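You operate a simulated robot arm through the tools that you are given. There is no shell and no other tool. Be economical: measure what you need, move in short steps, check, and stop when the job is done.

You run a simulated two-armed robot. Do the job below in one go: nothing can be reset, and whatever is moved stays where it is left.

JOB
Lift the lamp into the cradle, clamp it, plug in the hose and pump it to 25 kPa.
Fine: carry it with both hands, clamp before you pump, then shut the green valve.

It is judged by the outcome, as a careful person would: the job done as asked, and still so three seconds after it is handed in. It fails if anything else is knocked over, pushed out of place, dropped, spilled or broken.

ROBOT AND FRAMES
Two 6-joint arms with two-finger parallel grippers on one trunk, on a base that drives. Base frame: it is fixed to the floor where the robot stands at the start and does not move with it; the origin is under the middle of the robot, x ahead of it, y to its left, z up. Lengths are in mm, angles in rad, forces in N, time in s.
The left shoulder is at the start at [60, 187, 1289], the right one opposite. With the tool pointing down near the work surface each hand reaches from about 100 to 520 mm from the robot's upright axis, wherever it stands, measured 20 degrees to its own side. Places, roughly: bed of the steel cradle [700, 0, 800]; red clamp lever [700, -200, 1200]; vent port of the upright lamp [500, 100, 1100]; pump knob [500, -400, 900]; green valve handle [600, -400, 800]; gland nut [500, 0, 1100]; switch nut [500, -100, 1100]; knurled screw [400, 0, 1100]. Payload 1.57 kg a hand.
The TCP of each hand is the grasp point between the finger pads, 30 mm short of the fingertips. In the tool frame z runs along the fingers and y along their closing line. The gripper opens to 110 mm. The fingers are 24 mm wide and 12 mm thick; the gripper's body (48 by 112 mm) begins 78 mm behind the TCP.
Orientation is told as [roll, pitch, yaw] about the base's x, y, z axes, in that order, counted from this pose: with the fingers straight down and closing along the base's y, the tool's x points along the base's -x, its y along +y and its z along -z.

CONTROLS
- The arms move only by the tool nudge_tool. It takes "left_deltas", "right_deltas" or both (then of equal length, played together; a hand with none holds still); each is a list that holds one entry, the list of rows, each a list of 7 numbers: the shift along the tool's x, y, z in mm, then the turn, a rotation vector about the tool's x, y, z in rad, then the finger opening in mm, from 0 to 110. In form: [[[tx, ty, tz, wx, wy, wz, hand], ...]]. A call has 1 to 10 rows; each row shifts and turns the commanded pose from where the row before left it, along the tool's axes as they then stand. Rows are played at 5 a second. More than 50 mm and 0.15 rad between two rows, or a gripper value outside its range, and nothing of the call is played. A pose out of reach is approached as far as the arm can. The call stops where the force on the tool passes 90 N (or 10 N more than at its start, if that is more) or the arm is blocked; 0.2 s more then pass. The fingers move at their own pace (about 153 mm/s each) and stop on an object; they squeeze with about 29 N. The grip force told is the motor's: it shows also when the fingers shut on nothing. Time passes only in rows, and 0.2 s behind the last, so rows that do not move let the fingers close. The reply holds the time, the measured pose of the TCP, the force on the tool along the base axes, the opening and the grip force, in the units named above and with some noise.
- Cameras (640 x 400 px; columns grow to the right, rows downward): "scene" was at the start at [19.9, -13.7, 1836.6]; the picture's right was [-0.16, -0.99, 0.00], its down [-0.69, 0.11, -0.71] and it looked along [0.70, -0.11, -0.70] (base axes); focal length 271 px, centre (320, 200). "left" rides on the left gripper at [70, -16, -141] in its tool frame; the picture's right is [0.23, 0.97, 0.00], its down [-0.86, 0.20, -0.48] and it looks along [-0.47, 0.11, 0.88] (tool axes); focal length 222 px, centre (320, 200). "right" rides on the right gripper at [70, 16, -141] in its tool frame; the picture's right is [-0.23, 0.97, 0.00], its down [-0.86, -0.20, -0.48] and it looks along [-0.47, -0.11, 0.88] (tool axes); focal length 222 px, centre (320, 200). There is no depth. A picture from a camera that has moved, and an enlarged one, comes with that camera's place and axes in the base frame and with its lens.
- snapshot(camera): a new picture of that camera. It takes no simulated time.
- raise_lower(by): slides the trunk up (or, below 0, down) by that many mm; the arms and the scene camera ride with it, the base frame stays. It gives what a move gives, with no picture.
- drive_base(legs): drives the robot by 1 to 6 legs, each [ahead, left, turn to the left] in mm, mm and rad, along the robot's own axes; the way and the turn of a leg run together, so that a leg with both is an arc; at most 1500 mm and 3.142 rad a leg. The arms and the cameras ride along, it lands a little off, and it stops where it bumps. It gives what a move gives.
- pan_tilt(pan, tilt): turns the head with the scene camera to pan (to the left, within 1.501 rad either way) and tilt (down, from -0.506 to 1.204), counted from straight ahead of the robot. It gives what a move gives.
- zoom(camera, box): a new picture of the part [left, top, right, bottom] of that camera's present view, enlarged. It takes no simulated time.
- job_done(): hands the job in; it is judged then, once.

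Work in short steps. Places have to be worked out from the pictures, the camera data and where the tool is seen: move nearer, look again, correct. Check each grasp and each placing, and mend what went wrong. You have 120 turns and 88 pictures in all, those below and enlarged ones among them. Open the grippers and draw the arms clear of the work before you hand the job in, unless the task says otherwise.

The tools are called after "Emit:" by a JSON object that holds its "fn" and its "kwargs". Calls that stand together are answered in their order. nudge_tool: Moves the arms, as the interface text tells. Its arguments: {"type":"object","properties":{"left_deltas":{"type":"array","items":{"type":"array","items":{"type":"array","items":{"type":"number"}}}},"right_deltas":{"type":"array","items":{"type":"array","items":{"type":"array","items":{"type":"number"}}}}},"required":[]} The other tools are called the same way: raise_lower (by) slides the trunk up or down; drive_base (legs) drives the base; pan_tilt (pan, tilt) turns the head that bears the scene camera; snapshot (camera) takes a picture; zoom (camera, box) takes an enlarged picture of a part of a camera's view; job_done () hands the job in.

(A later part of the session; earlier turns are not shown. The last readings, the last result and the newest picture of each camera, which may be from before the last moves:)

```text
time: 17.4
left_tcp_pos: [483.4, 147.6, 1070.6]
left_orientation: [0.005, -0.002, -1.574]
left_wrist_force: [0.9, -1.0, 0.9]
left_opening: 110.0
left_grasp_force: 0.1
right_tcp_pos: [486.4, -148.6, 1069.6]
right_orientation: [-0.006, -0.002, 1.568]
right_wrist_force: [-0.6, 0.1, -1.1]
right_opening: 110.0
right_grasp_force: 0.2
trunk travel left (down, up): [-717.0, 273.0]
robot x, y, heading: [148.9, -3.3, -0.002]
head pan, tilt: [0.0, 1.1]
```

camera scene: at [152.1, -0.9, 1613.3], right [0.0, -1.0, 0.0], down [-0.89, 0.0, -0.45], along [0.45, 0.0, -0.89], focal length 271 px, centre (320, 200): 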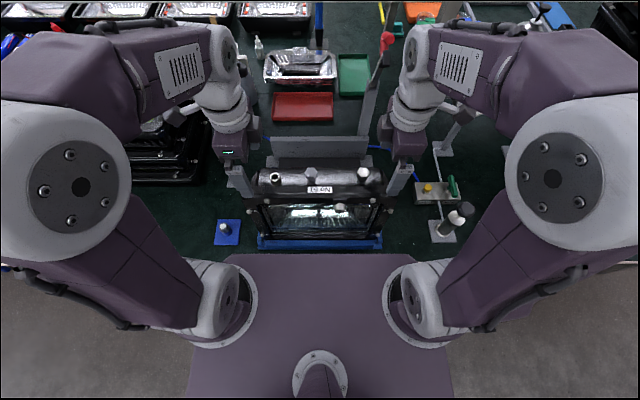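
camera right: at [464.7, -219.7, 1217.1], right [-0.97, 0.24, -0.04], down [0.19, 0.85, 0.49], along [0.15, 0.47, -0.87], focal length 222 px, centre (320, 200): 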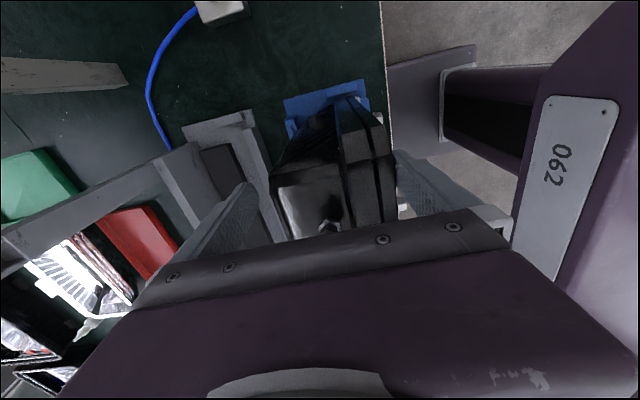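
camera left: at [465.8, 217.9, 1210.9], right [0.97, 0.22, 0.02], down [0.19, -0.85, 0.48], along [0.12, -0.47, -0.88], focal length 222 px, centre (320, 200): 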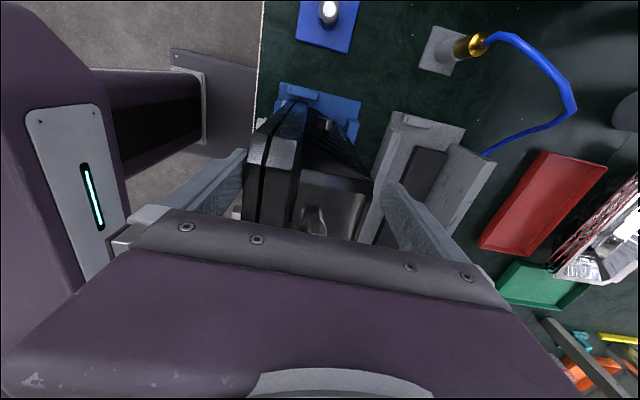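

Past the edge with no force. I continue down gently to z≈1020.

Emit:
{"fn": "nudge_tool", "kwargs": {"left_deltas": [[[0, 1, 10, 0, 0, 0, 110], [0, 0, 10, 0, 0, 0, 110], [0, 0, 10, 0, 0, 0, 110], [0, 0, 10, 0, 0, 0, 110], [0, 0, 10, 0, 0, 0, 110]]], "right_deltas": [[[0, 1, 10, 0, 0, 0, 110], [0, 0, 10, 0, 0, 0, 110], [0, 0, 10, 0, 0, 0, 110], [0, 0, 10, 0, 0, 0, 110], [0, 0, 10, 0, 0, 0, 110]]]}}

Emit:
{"fn": "zoom", "kwargs": {"camera": "scene", "box": [200, 120, 440, 270]}}

```text
time: 18.6
left_tcp_pos: [484.7, 148.7, 1020.7]
left_orientation: [0.004, -0.003, -1.572]
left_wrist_force: [0.1, 0.5, 0.1]
left_opening: 109.9
left_grasp_force: 0.0
right_tcp_pos: [486.1, -149.0, 1019.0]
right_orientation: [-0.003, -0.003, 1.569]
right_wrist_force: [0.4, -0.1, 0.8]
right_opening: 110.1
right_grasp_force: 0.0
trunk travel left (down, up): [-717.0, 273.0]
robot x, y, heading: [147.7, 2.2, -0.004]
head pan, tilt: [0.0, 1.1]
```

```text
2.67 times, centred on (320, 195) of scene
camera zoom: at [153.4, -1.3, 1613.2], right [0.0, -1.0, 0.0], down [-0.89, 0.0, -0.45], along [0.45, 0.0, -0.89], focal length 722 px, centre (320, 213)
```

zoom: 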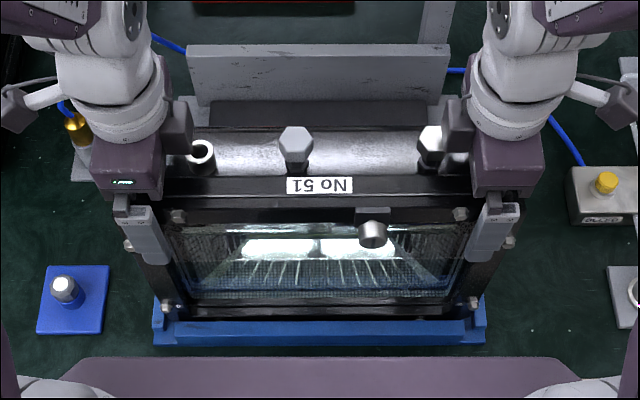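

Both hands straddle the lamp freely. I close both grippers together in small steps.

Emit:
{"fn": "nudge_tool", "kwargs": {"left_deltas": [[[0, 0, 4, 0, 0, 0, 106], [0, 0, 0, 0, 0, 0, 102], [0, 0, 0, 0, 0, 0, 98], [0, 0, 0, 0, 0, 0, 92], [0, 0, 0, 0, 0, 0, 80], [0, 0, 0, 0, 0, 0, 80]]], "right_deltas": [[[0, 0, 4, 0, 0, 0, 106], [0, 0, 0, 0, 0, 0, 102], [0, 0, 0, 0, 0, 0, 98], [0, 0, 0, 0, 0, 0, 92], [0, 0, 0, 0, 0, 0, 80], [0, 0, 0, 0, 0, 0, 80]]]}}

```text
time: 20.1
left_tcp_pos: [483.7, 148.8, 1016.3]
left_orientation: [0.005, -0.002, -1.572]
left_wrist_force: [2.9, -0.8, 1.1]
left_opening: 101.8
left_grasp_force: 29.2
right_tcp_pos: [485.1, -147.9, 1016.9]
right_orientation: [-0.005, -0.002, 1.572]
right_wrist_force: [-7.0, 1.4, -0.2]
right_opening: 102.4
right_grasp_force: 29.2
trunk travel left (down, up): [-717.0, 273.0]
robot x, y, heading: [147.2, -1.0, -0.007]
head pan, tilt: [0.0, 1.1]
```

Both grips hold at 102 mm, 29 N. I lift 25 mm with the trunk as a test.

Emit:
{"fn": "raise_lower", "kwargs": {"by": 25}}

Emit:
{"fn": "zoom", "kwargs": {"camera": "scene", "box": [200, 120, 440, 270]}}

```text
time: 20.8
left_tcp_pos: [486.1, 148.6, 1041.6]
left_orientation: [0.005, -0.003, -1.572]
left_wrist_force: [5.8, 0.8, -5.4]
left_opening: 102.0
left_grasp_force: 28.7
right_tcp_pos: [487.4, -149.7, 1039.2]
right_orientation: [-0.004, -0.001, 1.571]
right_wrist_force: [-6.3, 0.1, -9.0]
right_opening: 101.8
right_grasp_force: 29.0
trunk travel left (down, up): [-742.0, 248.0]
robot x, y, heading: [150.4, -2.4, -0.005]
head pan, tilt: [0.0, 1.1]
```

```text
2.67 times, centred on (320, 195) of scene
camera zoom: at [154.5, -1.3, 1638.2], right [0.0, -1.0, 0.0], down [-0.89, 0.0, -0.45], along [0.45, 0.0, -0.89], focal length 722 px, centre (320, 213)
```

zoom: 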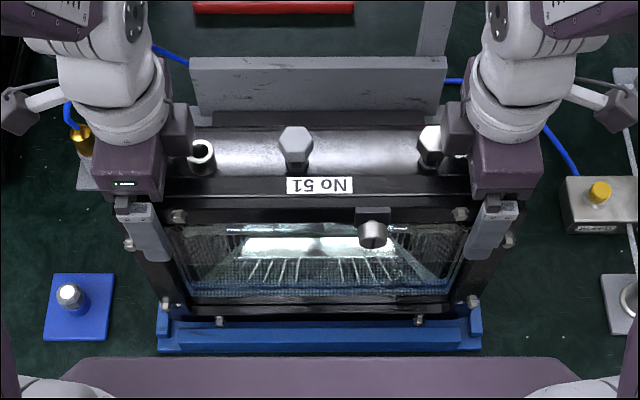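

The lamp comes up level (about 15 N total). I raise it another 70 mm to clear the rails.

Emit:
{"fn": "raise_lower", "kwargs": {"by": 70}}

Emit:
{"fn": "snapshot", "kwargs": {"camera": "scene"}}

Emit:
{"fn": "snapshot", "kwargs": {"camera": "left"}}

Emit:
{"fn": "snapshot", "kwargs": {"camera": "right"}}

```text
time: 21.8
left_tcp_pos: [485.1, 149.3, 1110.7]
left_orientation: [0.007, -0.002, -1.574]
left_wrist_force: [8.6, 0.7, -3.1]
left_opening: 102.1
left_grasp_force: 29.5
right_tcp_pos: [486.5, -149.6, 1109.4]
right_orientation: [-0.003, -0.001, 1.57]
right_wrist_force: [-9.0, -0.2, -11.1]
right_opening: 102.0
right_grasp_force: 28.6
trunk travel left (down, up): [-812.0, 178.0]
robot x, y, heading: [150.9, -0.6, -0.006]
head pan, tilt: [0.0, 1.1]
```

```text
44 pictures are left
camera scene: at [154.3, -1.3, 1708.2], right [0.0, -1.0, 0.0], down [-0.89, 0.0, -0.45], along [0.45, 0.0, -0.89], focal length 271 px, centre (320, 200)
```

scene: 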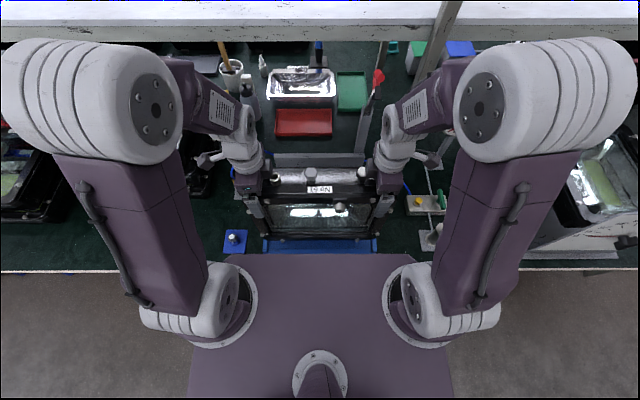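

```text
43 pictures are left
camera left: at [467.2, 217.3, 1253.2], right [0.97, 0.23, 0.0], down [0.2, -0.85, 0.48], along [0.11, -0.47, -0.88], focal length 222 px, centre (320, 200)
```

left: 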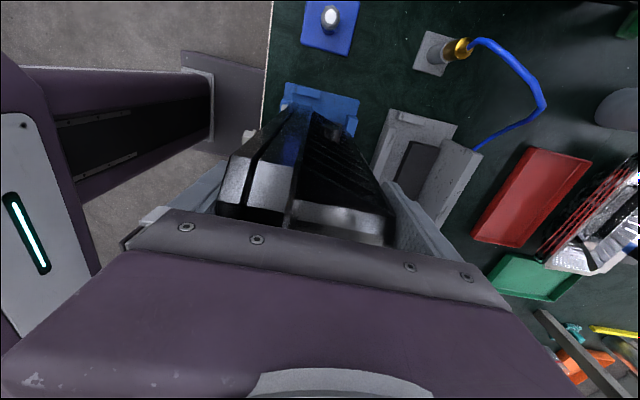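

```text
42 pictures are left
camera right: at [469.4, -219.8, 1251.1], right [-0.97, 0.23, 0.0], down [0.2, 0.85, 0.48], along [0.11, 0.47, -0.88], focal length 222 px, centre (320, 200)
```

right: 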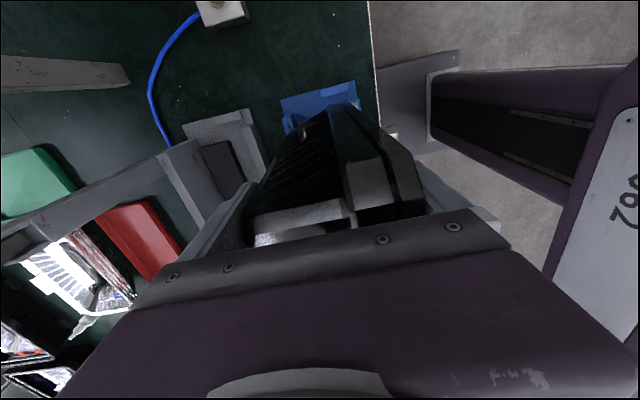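

Level and clear of the stand. I carry it forward 160 mm with both arms in step.

Emit:
{"fn": "nudge_tool", "kwargs": {"left_deltas": [[[0, 20, 0, 0, 0, 0, 80], [0, 20, 0, 0, 0, 0, 80], [0, 20, 0, 0, 0, 0, 80], [0, 20, 0, 0, 0, 0, 80], [0, 20, 0, 0, 0, 0, 80], [0, 20, 0, 0, 0, 0, 80], [0, 20, 0, 0, 0, 0, 80], [0, 20, 0, 0, 0, 0, 80]]], "right_deltas": [[[0, -20, 0, 0, 0, 0, 80], [0, -20, 0, 0, 0, 0, 80], [0, -20, 0, 0, 0, 0, 80], [0, -20, 0, 0, 0, 0, 80], [0, -20, 0, 0, 0, 0, 80], [0, -20, 0, 0, 0, 0, 80], [0, -20, 0, 0, 0, 0, 80], [0, -20, 0, 0, 0, 0, 80]]]}}

Emit:
{"fn": "snapshot", "kwargs": {"camera": "left"}}

Emit:
{"fn": "snapshot", "kwargs": {"camera": "right"}}

Emit:
{"fn": "snapshot", "kwargs": {"camera": "scene"}}

```text
time: 23.6
left_tcp_pos: [635.8, 149.6, 1116.6]
left_orientation: [0.008, 0.001, -1.575]
left_wrist_force: [3.9, -4.9, -6.7]
left_opening: 102.2
left_grasp_force: 28.9
right_tcp_pos: [639.6, -149.8, 1113.2]
right_orientation: [-0.006, -0.002, 1.572]
right_wrist_force: [-36.7, 6.5, -5.6]
right_opening: 102.4
right_grasp_force: 29.3
trunk travel left (down, up): [-812.0, 178.0]
robot x, y, heading: [146.5, -0.5, -0.003]
head pan, tilt: [0.0, 1.1]
```

```text
41 pictures are left
camera left: at [617.6, 217.7, 1257.0], right [0.97, 0.22, 0.01], down [0.19, -0.86, 0.48], along [0.11, -0.47, -0.88], focal length 222 px, centre (320, 200)
```

left: 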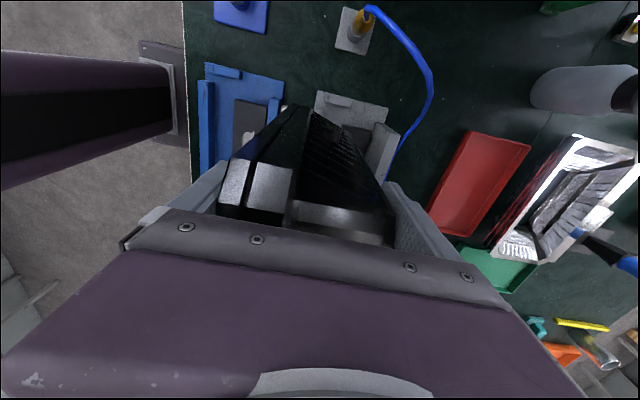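

```text
40 pictures are left
camera right: at [621.9, -220.8, 1254.3], right [-0.97, 0.23, -0.01], down [0.2, 0.85, 0.48], along [0.11, 0.47, -0.88], focal length 222 px, centre (320, 200)
```

right: 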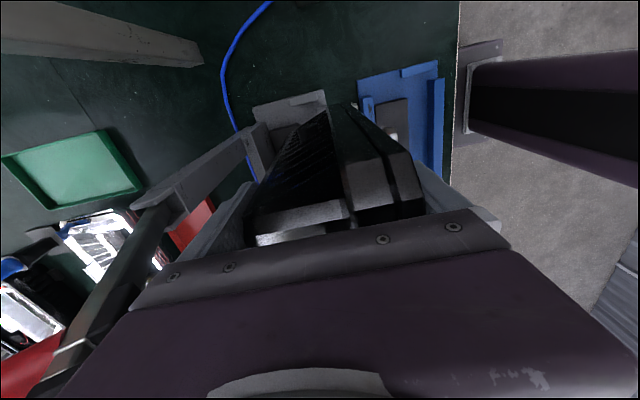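

```text
39 pictures are left
camera scene: at [143.3, -1.3, 1708.1], right [-0.01, -1.0, 0.0], down [-0.89, 0.0, -0.46], along [0.46, 0.0, -0.89], focal length 271 px, centre (320, 200)
```

scene: 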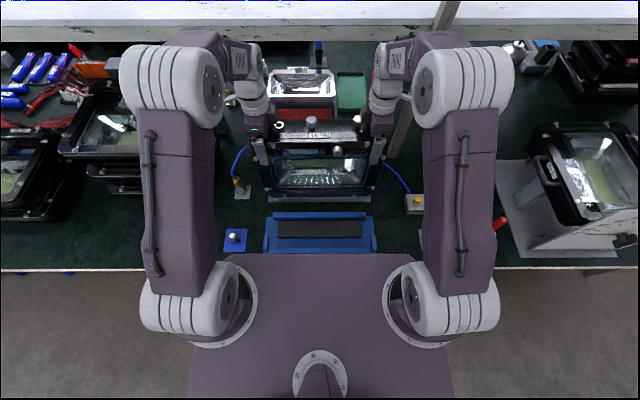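

The right hand reads −37 N in x, and both hands lag by about 5–9 mm; I let it settle with a still row to see if that persists.

Emit:
{"fn": "nudge_tool", "kwargs": {"left_deltas": [[[0, 0, 0, 0, 0, 0, 80], [0, 0, 0, 0, 0, 0, 80]]], "right_deltas": [[[0, 0, 0, 0, 0, 0, 80], [0, 0, 0, 0, 0, 0, 80]]]}}

Emit:
{"fn": "zoom", "kwargs": {"camera": "scene", "box": [220, 30, 440, 210]}}

Emit:
{"fn": "zoom", "kwargs": {"camera": "right", "box": [0, 100, 300, 400]}}

```text
time: 24.2
left_tcp_pos: [636.6, 149.3, 1116.5]
left_orientation: [0.011, 0.001, -1.575]
left_wrist_force: [3.9, -2.2, -10.1]
left_opening: 102.3
left_grasp_force: 29.0
right_tcp_pos: [639.1, -149.8, 1112.8]
right_orientation: [-0.008, -0.003, 1.57]
right_wrist_force: [-38.3, 3.2, -9.0]
right_opening: 102.5
right_grasp_force: 29.1
trunk travel left (down, up): [-812.0, 178.0]
robot x, y, heading: [150.4, -3.2, -0.003]
head pan, tilt: [0.0, 1.1]
```

```text
2.22 times, centred on (330, 120) of scene
camera zoom: at [143.3, -1.2, 1708.1], right [0.0, -1.0, 0.0], down [-0.89, 0.0, -0.46], along [0.46, 0.0, -0.89], focal length 602 px, centre (298, 378)
```

zoom: 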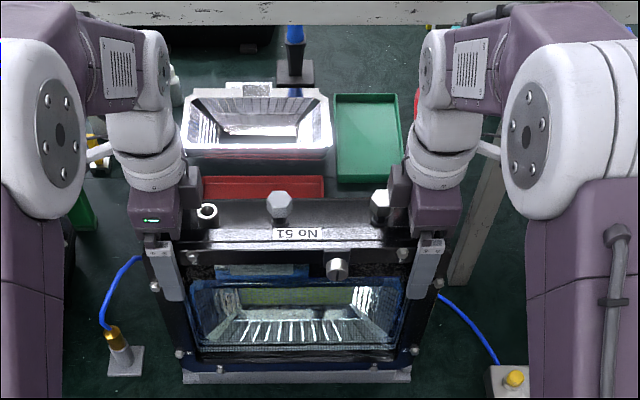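

```text
1.33 times, centred on (150, 250) of right
camera zoom: at [622.0, -220.8, 1254.3], right [-0.97, 0.23, -0.01], down [0.2, 0.85, 0.48], along [0.12, 0.47, -0.88], focal length 296 px, centre (547, 133)
```

zoom: 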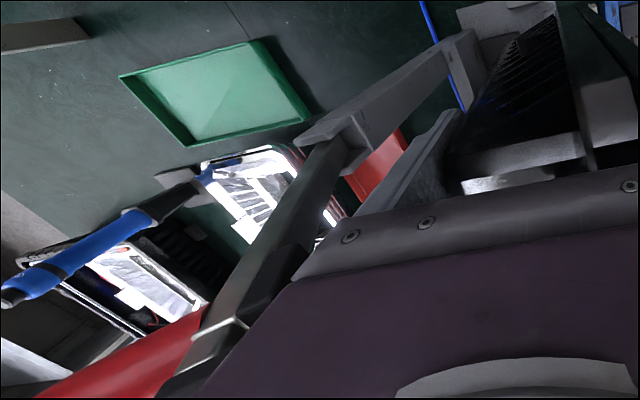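

The black pad on the clamp lever juts toward the robot (x≈695, y≈−160, z≈1190) and blocks the right gripper's body. I will take the lamp back to its stand and regrip with the right hand near the middle (y≈−5).

Emit:
{"fn": "nudge_tool", "kwargs": {"left_deltas": [[[0, -20, 0, 0, 0, 0, 80], [0, -20, 0, 0, 0, 0, 80], [0, -20, 0, 0, 0, 0, 80], [0, -20, 0, 0, 0, 0, 80], [0, -20, 0, 0, 0, 0, 80], [0, -20, 0, 0, 0, 0, 80], [0, -20, 0, 0, 0, 0, 80], [0, -20, 0, 0, 0, 0, 80], [0, 0, 0, 0, 0, 0, 80]]], "right_deltas": [[[0, 20, 0, 0, 0, 0, 80], [0, 20, 0, 0, 0, 0, 80], [0, 20, 0, 0, 0, 0, 80], [0, 20, 0, 0, 0, 0, 80], [0, 20, 0, 0, 0, 0, 80], [0, 20, 0, 0, 0, 0, 80], [0, 20, 0, 0, 0, 0, 80], [0, 20, 0, 0, 0, 0, 80], [0, 0, 0, 0, 0, 0, 80]]]}}

Emit:
{"fn": "zoom", "kwargs": {"camera": "scene", "box": [240, 30, 420, 260]}}

```text
time: 26.2
left_tcp_pos: [484.3, 148.1, 1112.5]
left_orientation: [0.005, -0.001, -1.575]
left_wrist_force: [0.9, 14.9, -3.3]
left_opening: 102.3
left_grasp_force: 29.2
right_tcp_pos: [485.6, -146.4, 1107.0]
right_orientation: [-0.005, -0.003, 1.57]
right_wrist_force: [-0.6, -14.1, -11.7]
right_opening: 101.9
right_grasp_force: 29.4
trunk travel left (down, up): [-812.0, 178.0]
robot x, y, heading: [147.9, -2.7, -0.004]
head pan, tilt: [0.0, 1.1]
```

```text
1.74 times, centred on (330, 145) of scene
camera zoom: at [155.3, -1.4, 1708.2], right [0.0, -1.0, 0.0], down [-0.89, 0.0, -0.45], along [0.45, 0.0, -0.89], focal length 471 px, centre (303, 296)
```

zoom: 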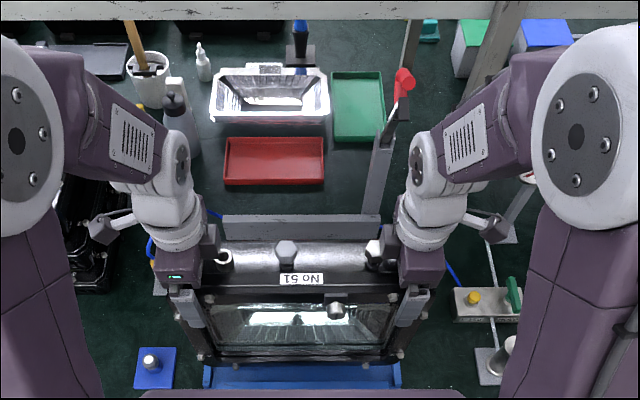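

Back over the stand at the same x. I lower the lamp onto the stand.

Emit:
{"fn": "raise_lower", "kwargs": {"by": -93}}

Emit:
{"fn": "raise_lower", "kwargs": {"by": -3}}

Emit:
{"fn": "zoom", "kwargs": {"camera": "scene", "box": [200, 120, 440, 270]}}

```text
time: 27.5
left_tcp_pos: [486.1, 148.5, 1018.9]
left_orientation: [0.004, -0.002, -1.572]
left_wrist_force: [4.8, -10.3, -6.7]
left_opening: 101.8
left_grasp_force: 29.2
right_tcp_pos: [487.8, -146.7, 1013.7]
right_orientation: [-0.003, -0.003, 1.571]
right_wrist_force: [-6.1, 9.5, -8.3]
right_opening: 102.0
right_grasp_force: 29.4
trunk travel left (down, up): [-719.0, 271.0]
robot x, y, heading: [148.5, 1.5, -0.006]
head pan, tilt: [0.0, 1.1]
```

```text
time: 28.0
left_tcp_pos: [483.1, 147.4, 1017.1]
left_orientation: [0.008, -0.003, -1.573]
left_wrist_force: [5.9, -20.6, 1.9]
left_opening: 102.0
left_grasp_force: 29.0
right_tcp_pos: [485.3, -146.7, 1011.9]
right_orientation: [-0.006, -0.004, 1.571]
right_wrist_force: [-6.2, 19.1, -8.6]
right_opening: 102.1
right_grasp_force: 28.7
trunk travel left (down, up): [-716.0, 274.0]
robot x, y, heading: [151.0, 2.1, -0.005]
head pan, tilt: [0.0, 1.1]
```

```text
2.67 times, centred on (320, 195) of scene
camera zoom: at [153.5, -1.9, 1612.3], right [0.0, -1.0, 0.0], down [-0.89, 0.0, -0.45], along [0.45, 0.0, -0.89], focal length 722 px, centre (320, 213)
```

zoom: 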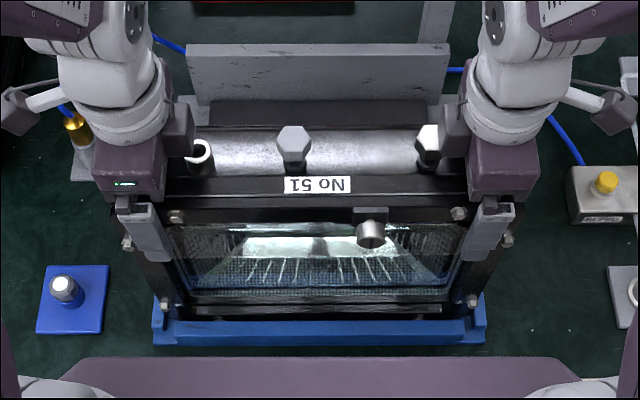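

Emit:
{"fn": "nudge_tool", "kwargs": {"left_deltas": [[[0, 0, 0, 0, 0, 0, 80], [0, 0, 0, 0, 0, 0, 80], [0, 0, 0, 0, 0, 0, 80]]], "right_deltas": [[[0, 0, 2, 0, 0, 0, 80], [0, 0, 2, 0, 0, 0, 80], [0, 0, 1.5, 0, 0, 0, 80]]]}}

```text
time: 29.0
left_tcp_pos: [480.7, 149.1, 1018.2]
left_orientation: [0.008, -0.002, -1.572]
left_wrist_force: [-3.5, 2.6, 18.9]
left_opening: 102.4
left_grasp_force: 28.7
right_tcp_pos: [485.9, -147.6, 1010.5]
right_orientation: [-0.016, -0.005, 1.57]
right_wrist_force: [0.3, -0.2, 37.0]
right_opening: 102.9
right_grasp_force: 28.7
trunk travel left (down, up): [-716.0, 274.0]
robot x, y, heading: [148.1, -0.6, -0.007]
head pan, tilt: [0.0, 1.1]
stopped in row 3 (right hand): the force on the tool passed its limit (the readings are from after the stop); the commanded pose is now the measured one
```

Lamp is seated. I keep the left grip, open the right hand and raise it straight up 100 mm.

Emit:
{"fn": "nudge_tool", "kwargs": {"right_deltas": [[[0, 0, 0, 0, 0, 0, 104], [0, 1, -1, 0, 0, 0, 110], [0, 0, 0, -0.014, 0, 0, 110], [0, 0, -10, 0, 0, 0, 110], [0, 0, -20, 0, 0, 0, 110], [0, 0, -30, 0, 0, 0, 110], [0, 0, -40, 0, 0, 0, 110], [0, 0, -14, 0, 0, 0, 110]]]}}

Emit:
{"fn": "zoom", "kwargs": {"camera": "scene", "box": [200, 120, 440, 270]}}

```text
time: 30.8
left_tcp_pos: [482.6, 149.0, 1016.2]
left_orientation: [0.007, -0.001, -1.572]
left_wrist_force: [0.8, 4.7, 15.1]
left_opening: 102.3
left_grasp_force: 28.9
right_tcp_pos: [486.2, -147.2, 1124.9]
right_orientation: [0.002, -0.001, 1.572]
right_wrist_force: [0.2, -0.7, -0.3]
right_opening: 110.0
right_grasp_force: 0.0
trunk travel left (down, up): [-716.0, 274.0]
robot x, y, heading: [149.6, 0.8, -0.009]
head pan, tilt: [0.0, 1.1]
```

```text
2.67 times, centred on (320, 195) of scene
camera zoom: at [151.4, -1.0, 1612.1], right [-0.01, -1.0, 0.0], down [-0.89, 0.0, -0.45], along [0.45, 0.0, -0.89], focal length 722 px, centre (320, 213)
```

zoom: 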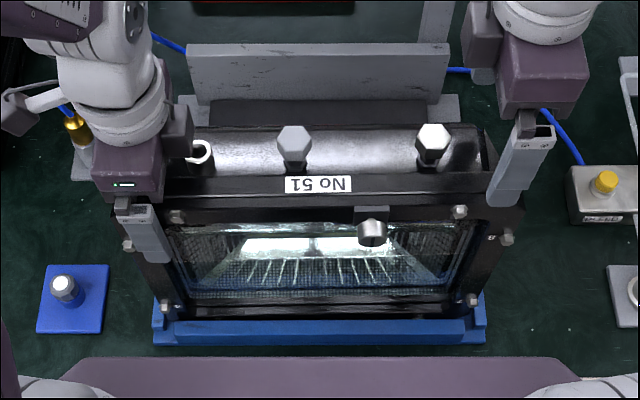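

Lamp stands well. I move the right hand to y≈−4 above the lamp's middle, between the knurled screw and the gland nut's line.

Emit:
{"fn": "nudge_tool", "kwargs": {"right_deltas": [[[-36, 0, 0, 0, 0, 0, 110], [-36, 0, 0, 0, 0, 0, 110], [-36, 0, 0, 0, 0, 0, 110], [-36, 0, 0, 0, 0, 0, 110], [0, 1, 10, 0, 0, 0, 110], [0, 0, 10, 0, 0, 0, 110], [0, 0, 0, 0, 0, 0, 110]]]}}

Emit:
{"fn": "zoom", "kwargs": {"camera": "scene", "box": [220, 120, 420, 250]}}

Emit:
{"fn": "zoom", "kwargs": {"camera": "right", "box": [200, 80, 440, 260]}}

```text
time: 32.4
left_tcp_pos: [483.2, 148.3, 1015.4]
left_orientation: [0.006, 0.0, -1.575]
left_wrist_force: [-1.0, 1.8, 7.8]
left_opening: 102.3
left_grasp_force: 29.4
right_tcp_pos: [485.6, -3.2, 1103.7]
right_orientation: [0.003, -0.003, 1.572]
right_wrist_force: [-0.6, 0.3, 0.3]
right_opening: 110.1
right_grasp_force: 0.1
trunk travel left (down, up): [-716.0, 274.0]
robot x, y, heading: [147.9, -6.5, -0.009]
head pan, tilt: [0.0, 1.1]
```

```text
3.08 times, centred on (320, 185) of scene
camera zoom: at [151.8, -1.2, 1612.2], right [-0.01, -1.0, 0.0], down [-0.89, 0.0, -0.45], along [0.45, 0.0, -0.89], focal length 833 px, centre (320, 246)
```

zoom: 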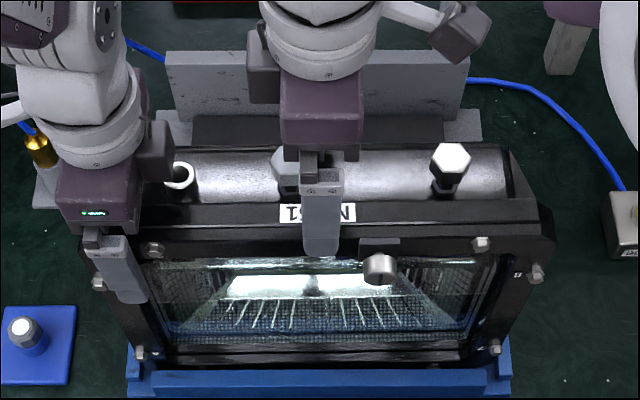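

```text
2.22 times, centred on (320, 170) of right
camera zoom: at [468.0, -73.4, 1246.2], right [-0.97, 0.23, 0.0], down [0.2, 0.85, 0.48], along [0.11, 0.47, -0.88], focal length 494 px, centre (320, 267)
```

zoom: 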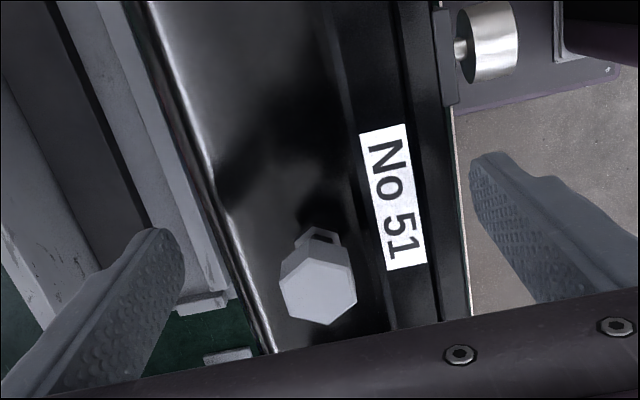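

Clear of the knurled screw; the gland nut lies between the fingers. I descend gently to z≈1036.

Emit:
{"fn": "nudge_tool", "kwargs": {"right_deltas": [[[0, 0, 8, 0, 0, 0, 110], [0, 0, 6, 0, 0, 0, 110], [0, 0, 6, 0, 0, 0, 110], [0, 0, 6, 0, 0, 0, 110], [0, 0, 6, 0, 0, 0, 110], [0, 0, 8, 0, 0, 0, 110], [0, 0, 10, 0, 0, 0, 110], [0, 0, 10, 0, 0, 0, 110], [0, 0, 8, 0, 0, 0, 110]]]}}

```text
time: 34.4
left_tcp_pos: [483.4, 148.3, 1017.4]
left_orientation: [0.004, 0.001, -1.572]
left_wrist_force: [-3.2, 1.5, 3.9]
left_opening: 102.4
left_grasp_force: 28.5
right_tcp_pos: [485.1, -3.6, 1036.7]
right_orientation: [0.001, -0.003, 1.571]
right_wrist_force: [0.7, 1.0, 0.0]
right_opening: 109.8
right_grasp_force: 0.0
trunk travel left (down, up): [-716.0, 274.0]
robot x, y, heading: [151.8, 1.0, -0.008]
head pan, tilt: [0.0, 1.1]
```

No contact. I close the right hand and test-lift 15 mm.

Emit:
{"fn": "nudge_tool", "kwargs": {"right_deltas": [[[0, 0, 0, 0, 0, 0, 105], [0, 0, 0, 0, 0, 0, 100], [0, 0, 0, 0, 0, 0, 90], [0, 0, 0, 0, 0, 0, 80], [0, 0, 0, 0, 0, 0, 80]]]}}

Emit:
{"fn": "raise_lower", "kwargs": {"by": 20}}

```text
time: 35.6
left_tcp_pos: [481.8, 147.9, 1015.1]
left_orientation: [0.006, -0.003, -1.573]
left_wrist_force: [4.2, 0.4, 1.0]
left_opening: 102.4
left_grasp_force: 28.7
right_tcp_pos: [485.0, -3.5, 1036.9]
right_orientation: [0.002, -0.003, 1.571]
right_wrist_force: [-8.7, -0.1, -0.1]
right_opening: 102.2
right_grasp_force: 28.6
trunk travel left (down, up): [-716.0, 274.0]
robot x, y, heading: [146.0, -4.7, -0.003]
head pan, tilt: [0.0, 1.1]
```

```text
time: 36.3
left_tcp_pos: [484.8, 149.1, 1034.9]
left_orientation: [0.007, -0.001, -1.571]
left_wrist_force: [7.5, -1.0, -1.5]
left_opening: 102.2
left_grasp_force: 28.9
right_tcp_pos: [487.6, -2.5, 1055.9]
right_orientation: [0.003, -0.003, 1.569]
right_wrist_force: [-7.4, -1.0, -4.9]
right_opening: 101.9
right_grasp_force: 29.2
trunk travel left (down, up): [-736.0, 254.0]
robot x, y, heading: [151.5, 1.2, -0.005]
head pan, tilt: [0.0, 1.1]
```

Emit:
{"fn": "raise_lower", "kwargs": {"by": 45}}

Emit:
{"fn": "snapshot", "kwargs": {"camera": "scene"}}

```text
time: 37.2
left_tcp_pos: [484.7, 148.9, 1082.1]
left_orientation: [0.004, -0.001, -1.572]
left_wrist_force: [8.7, 1.1, -1.5]
left_opening: 102.2
left_grasp_force: 29.3
right_tcp_pos: [487.9, -3.4, 1101.6]
right_orientation: [0.003, -0.003, 1.571]
right_wrist_force: [-8.9, -0.6, -13.4]
right_opening: 102.3
right_grasp_force: 28.9
trunk travel left (down, up): [-781.0, 209.0]
robot x, y, heading: [150.5, -0.7, -0.005]
head pan, tilt: [0.0, 1.1]
```

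```text
31 pictures are left
camera scene: at [154.9, -1.5, 1677.2], right [-0.01, -1.0, 0.0], down [-0.89, 0.0, -0.45], along [0.45, 0.0, -0.89], focal length 271 px, centre (320, 200)
```

scene: 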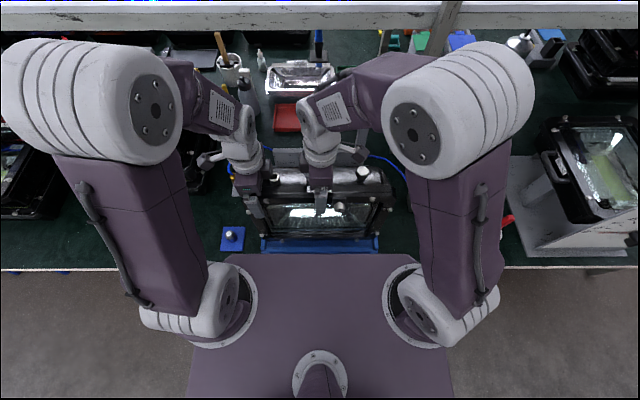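

Lifted evenly. Carry forward 200 mm, watching for forces.

Emit:
{"fn": "nudge_tool", "kwargs": {"left_deltas": [[[0, 20, 0, 0, 0, 0, 80], [0, 20, 0, 0, 0, 0, 80], [0, 20, 0, 0, 0, 0, 80], [0, 20, 0, 0, 0, 0, 80], [0, 20, 0, 0, 0, 0, 80], [0, 20, 0, 0, 0, 0, 80], [0, 20, 0, 0, 0, 0, 80], [0, 20, 0, 0, 0, 0, 80], [0, 20, 0, 0, 0, 0, 80], [0, 20, 0, 0, 0, 0, 80]]], "right_deltas": [[[0, -20, 0, 0, 0, 0, 80], [0, -20, 0, 0, 0, 0, 80], [0, -20, 0, 0, 0, 0, 80], [0, -20, 0, 0, 0, 0, 80], [0, -20, 0, 0, 0, 0, 80], [0, -20, 0, 0, 0, 0, 80], [0, -20, 0, 0, 0, 0, 80], [0, -20, 0, 0, 0, 0, 80], [0, -20, 0, 0, 0, 0, 80], [0, -20, 0, 0, 0, 0, 80]]]}}

Emit:
{"fn": "zoom", "kwargs": {"camera": "left", "box": [160, 40, 440, 240]}}

Emit:
{"fn": "zoom", "kwargs": {"camera": "scene", "box": [220, 30, 440, 230]}}

```text
time: 39.4
left_tcp_pos: [684.7, 147.3, 1080.6]
left_orientation: [0.005, 0.001, -1.571]
left_wrist_force: [25.1, 14.2, -8.8]
left_opening: 102.5
left_grasp_force: 29.1
right_tcp_pos: [688.0, -4.0, 1097.6]
right_orientation: [0.011, 0.002, 1.571]
right_wrist_force: [-24.2, -14.6, -6.0]
right_opening: 103.1
right_grasp_force: 28.7
trunk travel left (down, up): [-781.0, 209.0]
robot x, y, heading: [149.1, -2.7, -0.005]
head pan, tilt: [0.0, 1.1]
```

```text
2.00 times, centred on (300, 140) of left
camera zoom: at [667.7, 216.1, 1222.6], right [0.97, 0.23, 0.0], down [0.2, -0.86, 0.48], along [0.11, -0.47, -0.88], focal length 444 px, centre (360, 320)
```

zoom: 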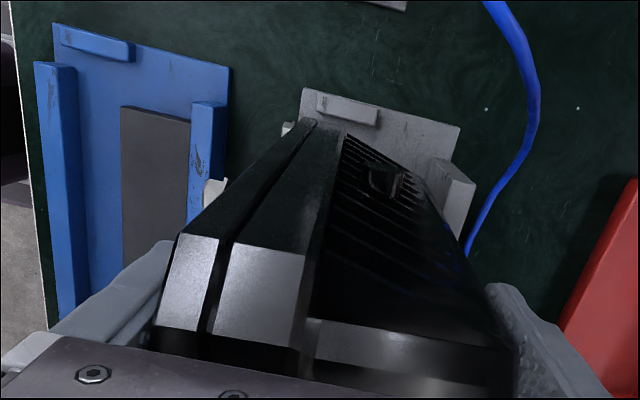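

```text
2.00 times, centred on (330, 130) of scene
camera zoom: at [158.8, -1.4, 1677.2], right [-0.01, -1.0, 0.0], down [-0.89, 0.0, -0.45], along [0.45, 0.0, -0.89], focal length 542 px, centre (300, 340)
```

zoom: 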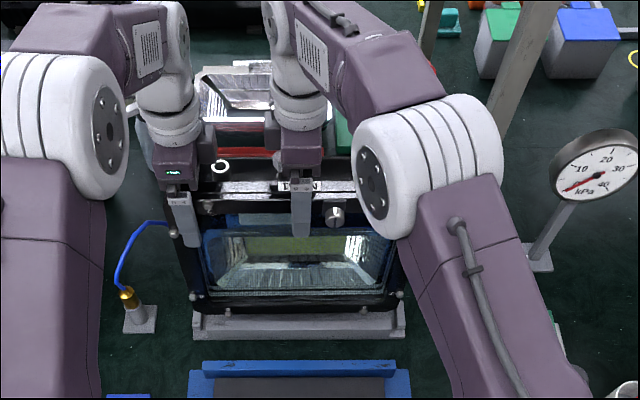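

Now +200; the measured cradle cavity centre asks for +9 more. I add that and lower 45 mm.

Emit:
{"fn": "nudge_tool", "kwargs": {"left_deltas": [[[0, 4.5, 0, 0, 0, 0, 80], [0, 4.5, 0, 0, 0, 0, 80], [0, 0, 0, 0, 0, 0, 80]]], "right_deltas": [[[0, -4.5, 0, 0, 0, 0, 80], [0, -4.5, 0, 0, 0, 0, 80], [0, 0, 0, 0, 0, 0, 80]]]}}

Emit:
{"fn": "raise_lower", "kwargs": {"by": -42}}

Emit:
{"fn": "zoom", "kwargs": {"camera": "left", "box": [160, 40, 440, 240]}}

```text
time: 40.2
left_tcp_pos: [691.7, 147.5, 1081.0]
left_orientation: [0.006, 0.001, -1.572]
left_wrist_force: [20.0, 20.3, 3.6]
left_opening: 102.5
left_grasp_force: 28.8
right_tcp_pos: [695.8, -5.0, 1098.1]
right_orientation: [0.005, 0.001, 1.569]
right_wrist_force: [-20.7, -20.7, -17.1]
right_opening: 102.4
right_grasp_force: 29.4
trunk travel left (down, up): [-781.0, 209.0]
robot x, y, heading: [151.7, -5.9, -0.007]
head pan, tilt: [0.0, 1.1]
```

```text
time: 41.0
left_tcp_pos: [695.1, 146.7, 1034.2]
left_orientation: [-0.005, -0.005, -1.57]
left_wrist_force: [24.4, 11.0, 0.7]
left_opening: 102.6
left_grasp_force: 29.4
right_tcp_pos: [700.2, -1.9, 1053.1]
right_orientation: [0.016, -0.001, 1.573]
right_wrist_force: [-26.6, -10.7, -16.4]
right_opening: 102.5
right_grasp_force: 29.4
trunk travel left (down, up): [-739.0, 251.0]
robot x, y, heading: [148.4, -1.0, -0.007]
head pan, tilt: [0.0, 1.1]
```

```text
2.00 times, centred on (300, 140) of left
camera zoom: at [679.1, 215.4, 1175.8], right [0.97, 0.23, -0.01], down [0.2, -0.85, 0.48], along [0.1, -0.47, -0.88], focal length 444 px, centre (360, 320)
```

zoom: 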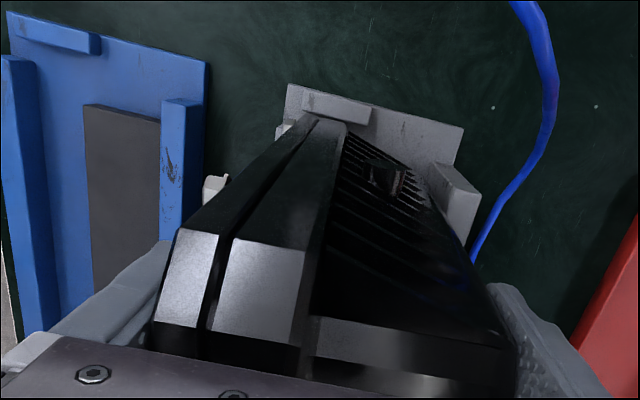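

Alignment looks good (lamp centre ≈695, cavity ≈693±8). I lower the remaining distance in two steps.

Emit:
{"fn": "raise_lower", "kwargs": {"by": -15}}

Emit:
{"fn": "raise_lower", "kwargs": {"by": -6}}

Emit:
{"fn": "zoom", "kwargs": {"camera": "scene", "box": [220, 30, 440, 230]}}

```text
time: 41.7
left_tcp_pos: [693.5, 141.5, 1028.8]
left_orientation: [0.013, 0.0, -1.577]
left_wrist_force: [26.7, -4.0, 28.8]
left_opening: 103.0
left_grasp_force: 29.4
right_tcp_pos: [695.9, -6.5, 1044.6]
right_orientation: [-0.005, -0.007, 1.569]
right_wrist_force: [-15.2, -10.9, 8.5]
right_opening: 102.7
right_grasp_force: 28.5
trunk travel left (down, up): [-724.0, 266.0]
robot x, y, heading: [150.8, 0.1, -0.005]
head pan, tilt: [0.0, 1.1]
```

```text
time: 42.2
left_tcp_pos: [689.2, 141.8, 1024.4]
left_orientation: [0.024, 0.001, -1.574]
left_wrist_force: [32.5, -6.7, 23.3]
left_opening: 102.7
left_grasp_force: 28.8
right_tcp_pos: [692.5, -7.4, 1044.7]
right_orientation: [-0.012, -0.011, 1.569]
right_wrist_force: [-12.8, -8.4, 62.1]
right_opening: 102.7
right_grasp_force: 29.0
trunk travel left (down, up): [-718.0, 272.0]
robot x, y, heading: [150.2, 1.3, -0.007]
head pan, tilt: [0.0, 1.1]
```

```text
2.00 times, centred on (330, 130) of scene
camera zoom: at [144.9, -7.1, 1615.1], right [-0.01, -1.0, 0.0], down [-0.89, 0.01, -0.46], along [0.46, 0.0, -0.89], focal length 542 px, centre (300, 340)
```

zoom: 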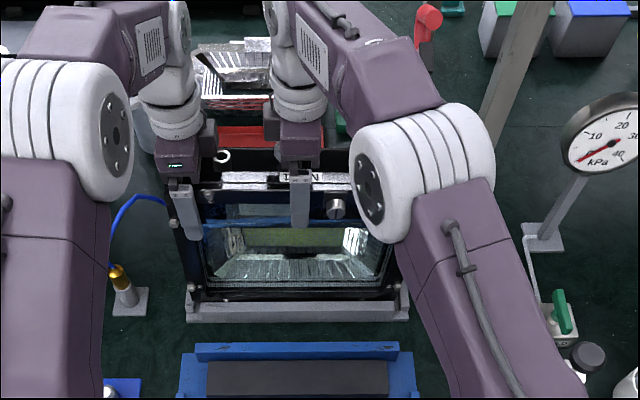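

Support felt (≈85 N up) with the lamp about 8 mm higher relative to the stand seating. I ease the trunk up 3 mm and inspect the side from the left camera.

Emit:
{"fn": "raise_lower", "kwargs": {"by": 4}}

Emit:
{"fn": "zoom", "kwargs": {"camera": "left", "box": [260, 40, 440, 180]}}

Emit:
{"fn": "zoom", "kwargs": {"camera": "scene", "box": [285, 130, 400, 205]}}

```text
time: 42.7
left_tcp_pos: [690.7, 143.3, 1023.4]
left_orientation: [0.016, 0.002, -1.575]
left_wrist_force: [32.1, -12.5, 3.0]
left_opening: 102.4
left_grasp_force: 29.3
right_tcp_pos: [693.4, -6.4, 1044.8]
right_orientation: [-0.007, -0.008, 1.571]
right_wrist_force: [-11.6, -6.0, 50.8]
right_opening: 102.8
right_grasp_force: 29.3
trunk travel left (down, up): [-722.0, 268.0]
robot x, y, heading: [149.9, 2.9, -0.008]
head pan, tilt: [0.0, 1.1]
```

```text
2.86 times, centred on (350, 110) of left
camera zoom: at [671.2, 210.8, 1166.0], right [0.97, 0.22, 0.02], down [0.19, -0.86, 0.48], along [0.12, -0.47, -0.88], focal length 635 px, centre (234, 457)
```

zoom: 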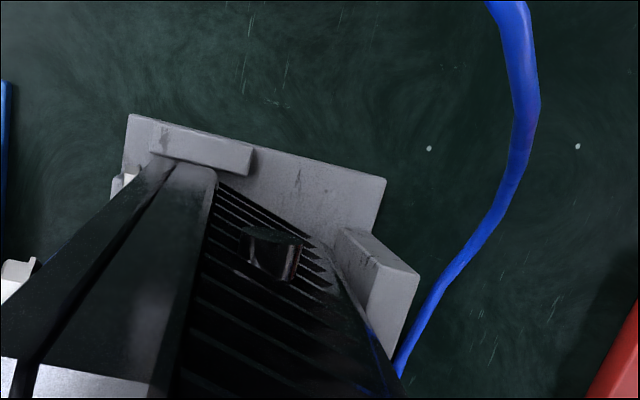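

```text
5.33 times, centred on (342, 168) of scene
camera zoom: at [148.5, -7.1, 1618.0], right [-0.01, -1.0, 0.0], down [-0.89, 0.01, -0.46], along [0.46, 0.0, -0.89], focal length 1444 px, centre (200, 373)
```

zoom: 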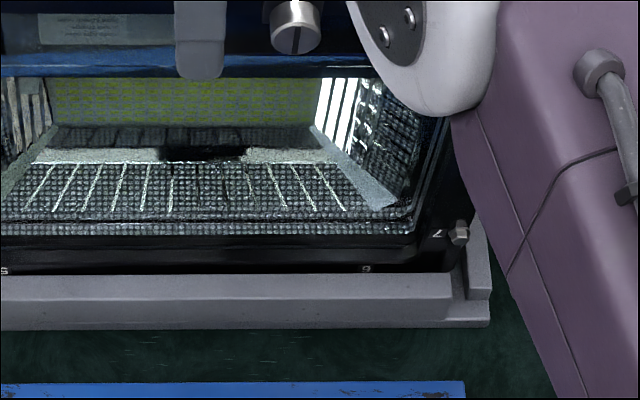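

The lamp seems to ride on the left stub and front rail edge. I lift 10 mm, shift both hands −6 in y and +4 in x, and lower again gently.

Emit:
{"fn": "raise_lower", "kwargs": {"by": 10}}

Emit:
{"fn": "nudge_tool", "kwargs": {"left_deltas": [[[-3, 2, 0, 0, 0, 0, 80], [-3, 2, 0, 0, 0, 0, 80], [0, 0, 0, 0, 0, 0, 80]]], "right_deltas": [[[3, -2, 0, 0, 0, 0, 80], [3, -2, 0, 0, 0, 0, 80], [0, 0, 0, 0, 0, 0, 80]]]}}

Emit:
{"fn": "raise_lower", "kwargs": {"by": -8}}

Emit:
{"fn": "raise_lower", "kwargs": {"by": -4}}

```text
time: 43.3
left_tcp_pos: [692.3, 150.0, 1030.2]
left_orientation: [0.004, 0.0, -1.57]
left_wrist_force: [22.7, -4.9, -16.9]
left_opening: 102.8
left_grasp_force: 29.0
right_tcp_pos: [696.7, -0.6, 1047.1]
right_orientation: [0.009, -0.002, 1.573]
right_wrist_force: [-16.8, 6.4, -1.7]
right_opening: 103.1
right_grasp_force: 29.1
trunk travel left (down, up): [-732.0, 258.0]
robot x, y, heading: [147.3, 0.8, -0.002]
head pan, tilt: [0.0, 1.1]
```

```text
time: 44.1
left_tcp_pos: [694.6, 142.9, 1033.3]
left_orientation: [0.003, -0.002, -1.572]
left_wrist_force: [17.5, -5.2, -3.1]
left_opening: 102.7
left_grasp_force: 28.7
right_tcp_pos: [699.5, -9.8, 1049.5]
right_orientation: [0.007, -0.002, 1.572]
right_wrist_force: [-27.1, 8.7, -13.6]
right_opening: 102.6
right_grasp_force: 29.5
trunk travel left (down, up): [-732.0, 258.0]
robot x, y, heading: [153.7, -2.4, -0.008]
head pan, tilt: [0.0, 1.1]
```

```text
time: 44.7
left_tcp_pos: [693.5, 143.5, 1027.1]
left_orientation: [0.009, -0.005, -1.57]
left_wrist_force: [21.9, 0.8, -1.0]
left_opening: 102.9
left_grasp_force: 28.9
right_tcp_pos: [698.8, -9.4, 1045.3]
right_orientation: [0.001, -0.002, 1.57]
right_wrist_force: [-26.5, 8.0, 11.2]
right_opening: 102.7
right_grasp_force: 29.0
trunk travel left (down, up): [-724.0, 266.0]
robot x, y, heading: [150.2, 0.5, -0.009]
head pan, tilt: [0.0, 1.1]
```

```text
time: 45.2
left_tcp_pos: [692.6, 142.9, 1026.8]
left_orientation: [0.016, -0.002, -1.573]
left_wrist_force: [25.3, 7.0, 18.5]
left_opening: 103.1
left_grasp_force: 29.1
right_tcp_pos: [694.8, -7.7, 1045.1]
right_orientation: [-0.005, -0.005, 1.57]
right_wrist_force: [-18.4, 4.0, 44.5]
right_opening: 102.1
right_grasp_force: 28.6
trunk travel left (down, up): [-720.0, 270.0]
robot x, y, heading: [152.3, -2.6, -0.008]
head pan, tilt: [0.0, 1.1]
```

Same resting height again, level on both sides, which suggests true seating on the cradle's pad. I verify ends with two zooms.

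Emit:
{"fn": "zoom", "kwargs": {"camera": "left", "box": [260, 60, 380, 130]}}

Emit:
{"fn": "zoom", "kwargs": {"camera": "scene", "box": [270, 150, 390, 200]}}

```text
5.33 times, centred on (320, 95) of left
camera zoom: at [673.1, 212.6, 1167.5], right [0.97, 0.23, 0.02], down [0.19, -0.85, 0.48], along [0.12, -0.47, -0.88], focal length 1185 px, centre (320, 760)
```

zoom: 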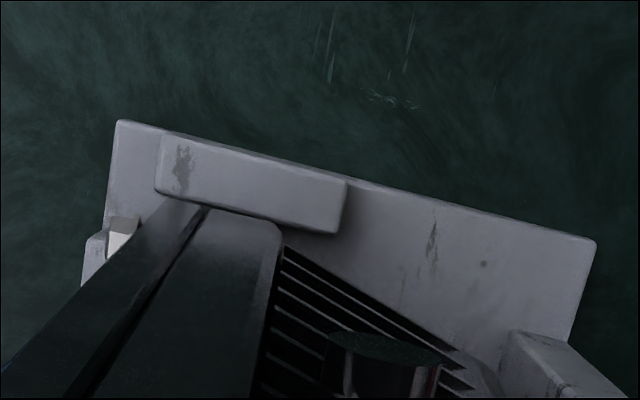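

```text
5.33 times, centred on (330, 175) of scene
camera zoom: at [146.3, 1.5, 1617.2], right [0.0, -1.0, 0.0], down [-0.89, 0.0, -0.46], along [0.46, 0.0, -0.89], focal length 1444 px, centre (267, 333)
```

zoom: 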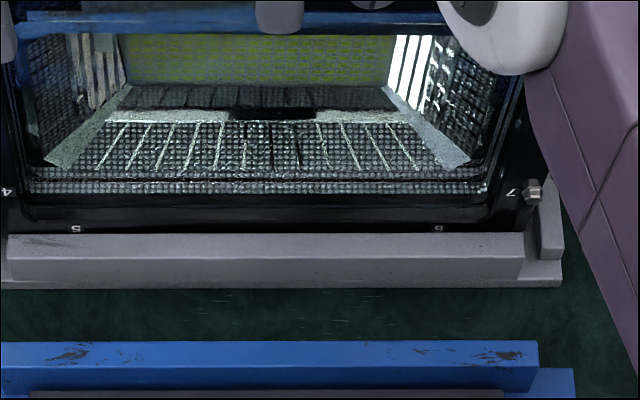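

The lamp stands inside both stubs and behind the front rail. I relieve the load slightly and open both hands slowly.

Emit:
{"fn": "raise_lower", "kwargs": {"by": 3}}

Emit:
{"fn": "nudge_tool", "kwargs": {"left_deltas": [[[0, 0, 0, 0, 0, 0, 104], [0, 0, 0, 0, 0, 0, 106], [0, 0, 0, 0, 0, 0, 110], [0, 0, 0, 0, 0, 0, 110]]], "right_deltas": [[[0, 0, 0, 0, 0, 0, 104], [0, 0, 0, 0, 0, 0, 106], [0, 0, 0, 0, 0, 0, 110], [0, 0, 0, 0, 0, 0, 110]]]}}

```text
time: 45.7
left_tcp_pos: [691.7, 144.0, 1025.3]
left_orientation: [0.011, -0.001, -1.571]
left_wrist_force: [29.8, 10.5, 14.4]
left_opening: 102.8
left_grasp_force: 29.0
right_tcp_pos: [696.2, -6.9, 1042.4]
right_orientation: [-0.002, -0.001, 1.572]
right_wrist_force: [-20.5, 2.7, 27.0]
right_opening: 102.3
right_grasp_force: 28.6
trunk travel left (down, up): [-723.0, 267.0]
robot x, y, heading: [148.0, -1.3, -0.005]
head pan, tilt: [0.0, 1.1]
```

```text
time: 46.7
left_tcp_pos: [694.9, 141.6, 1023.6]
left_orientation: [0.004, 0.001, -1.572]
left_wrist_force: [-0.2, -0.5, 0.2]
left_opening: 110.1
left_grasp_force: 0.0
right_tcp_pos: [697.7, -10.5, 1041.4]
right_orientation: [0.003, -0.004, 1.572]
right_wrist_force: [-0.1, -0.5, 1.0]
right_opening: 110.4
right_grasp_force: 0.1
trunk travel left (down, up): [-723.0, 267.0]
robot x, y, heading: [150.8, 4.0, -0.003]
head pan, tilt: [0.0, 1.1]
```

Both free. I raise the trunk 120 mm to draw the hands off the lamp, then look.

Emit:
{"fn": "raise_lower", "kwargs": {"by": 40}}

Emit:
{"fn": "raise_lower", "kwargs": {"by": 80}}

Emit:
{"fn": "snapshot", "kwargs": {"camera": "scene"}}

Emit:
{"fn": "snapshot", "kwargs": {"camera": "right"}}

```text
time: 47.6
left_tcp_pos: [694.8, 142.0, 1063.7]
left_orientation: [0.003, -0.001, -1.575]
left_wrist_force: [-0.1, -0.4, 0.4]
left_opening: 109.8
left_grasp_force: 0.1
right_tcp_pos: [700.0, -10.5, 1081.0]
right_orientation: [0.001, -0.004, 1.571]
right_wrist_force: [-0.5, 0.0, -1.0]
right_opening: 109.7
right_grasp_force: 0.0
trunk travel left (down, up): [-763.0, 227.0]
robot x, y, heading: [151.3, -0.2, -0.001]
head pan, tilt: [0.0, 1.1]
```

```text
time: 48.7
left_tcp_pos: [695.0, 140.5, 1144.4]
left_orientation: [0.003, 0.0, -1.573]
left_wrist_force: [-0.4, 0.1, 0.7]
left_opening: 110.0
left_grasp_force: 0.1
right_tcp_pos: [699.8, -10.5, 1161.6]
right_orientation: [0.0, -0.004, 1.57]
right_wrist_force: [-0.4, 0.3, -0.7]
right_opening: 109.9
right_grasp_force: 0.0
trunk travel left (down, up): [-843.0, 147.0]
robot x, y, heading: [148.0, 1.4, -0.002]
head pan, tilt: [0.0, 1.1]
```

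```text
22 pictures are left
camera scene: at [153.1, -1.5, 1739.2], right [-0.01, -1.0, 0.0], down [-0.89, 0.0, -0.45], along [0.45, 0.0, -0.89], focal length 271 px, centre (320, 200)
```

scene: 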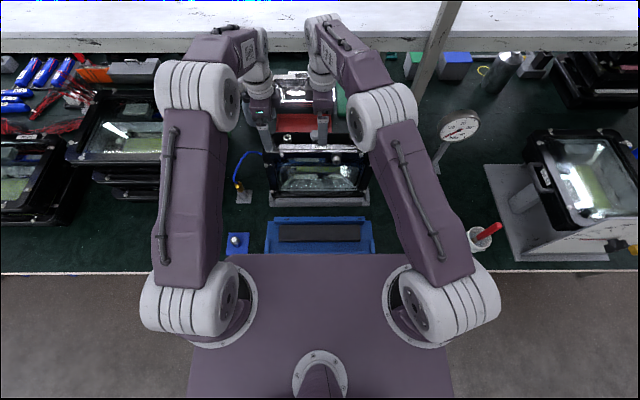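

```text
21 pictures are left
camera right: at [683.2, -81.1, 1303.3], right [-0.97, 0.23, 0.0], down [0.2, 0.85, 0.48], along [0.11, 0.47, -0.88], focal length 222 px, centre (320, 200)
```

right: 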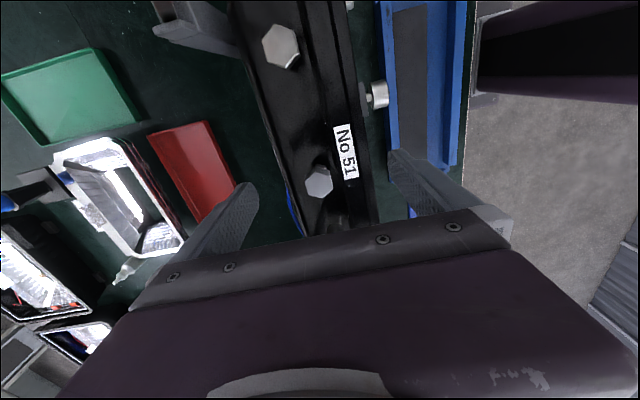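

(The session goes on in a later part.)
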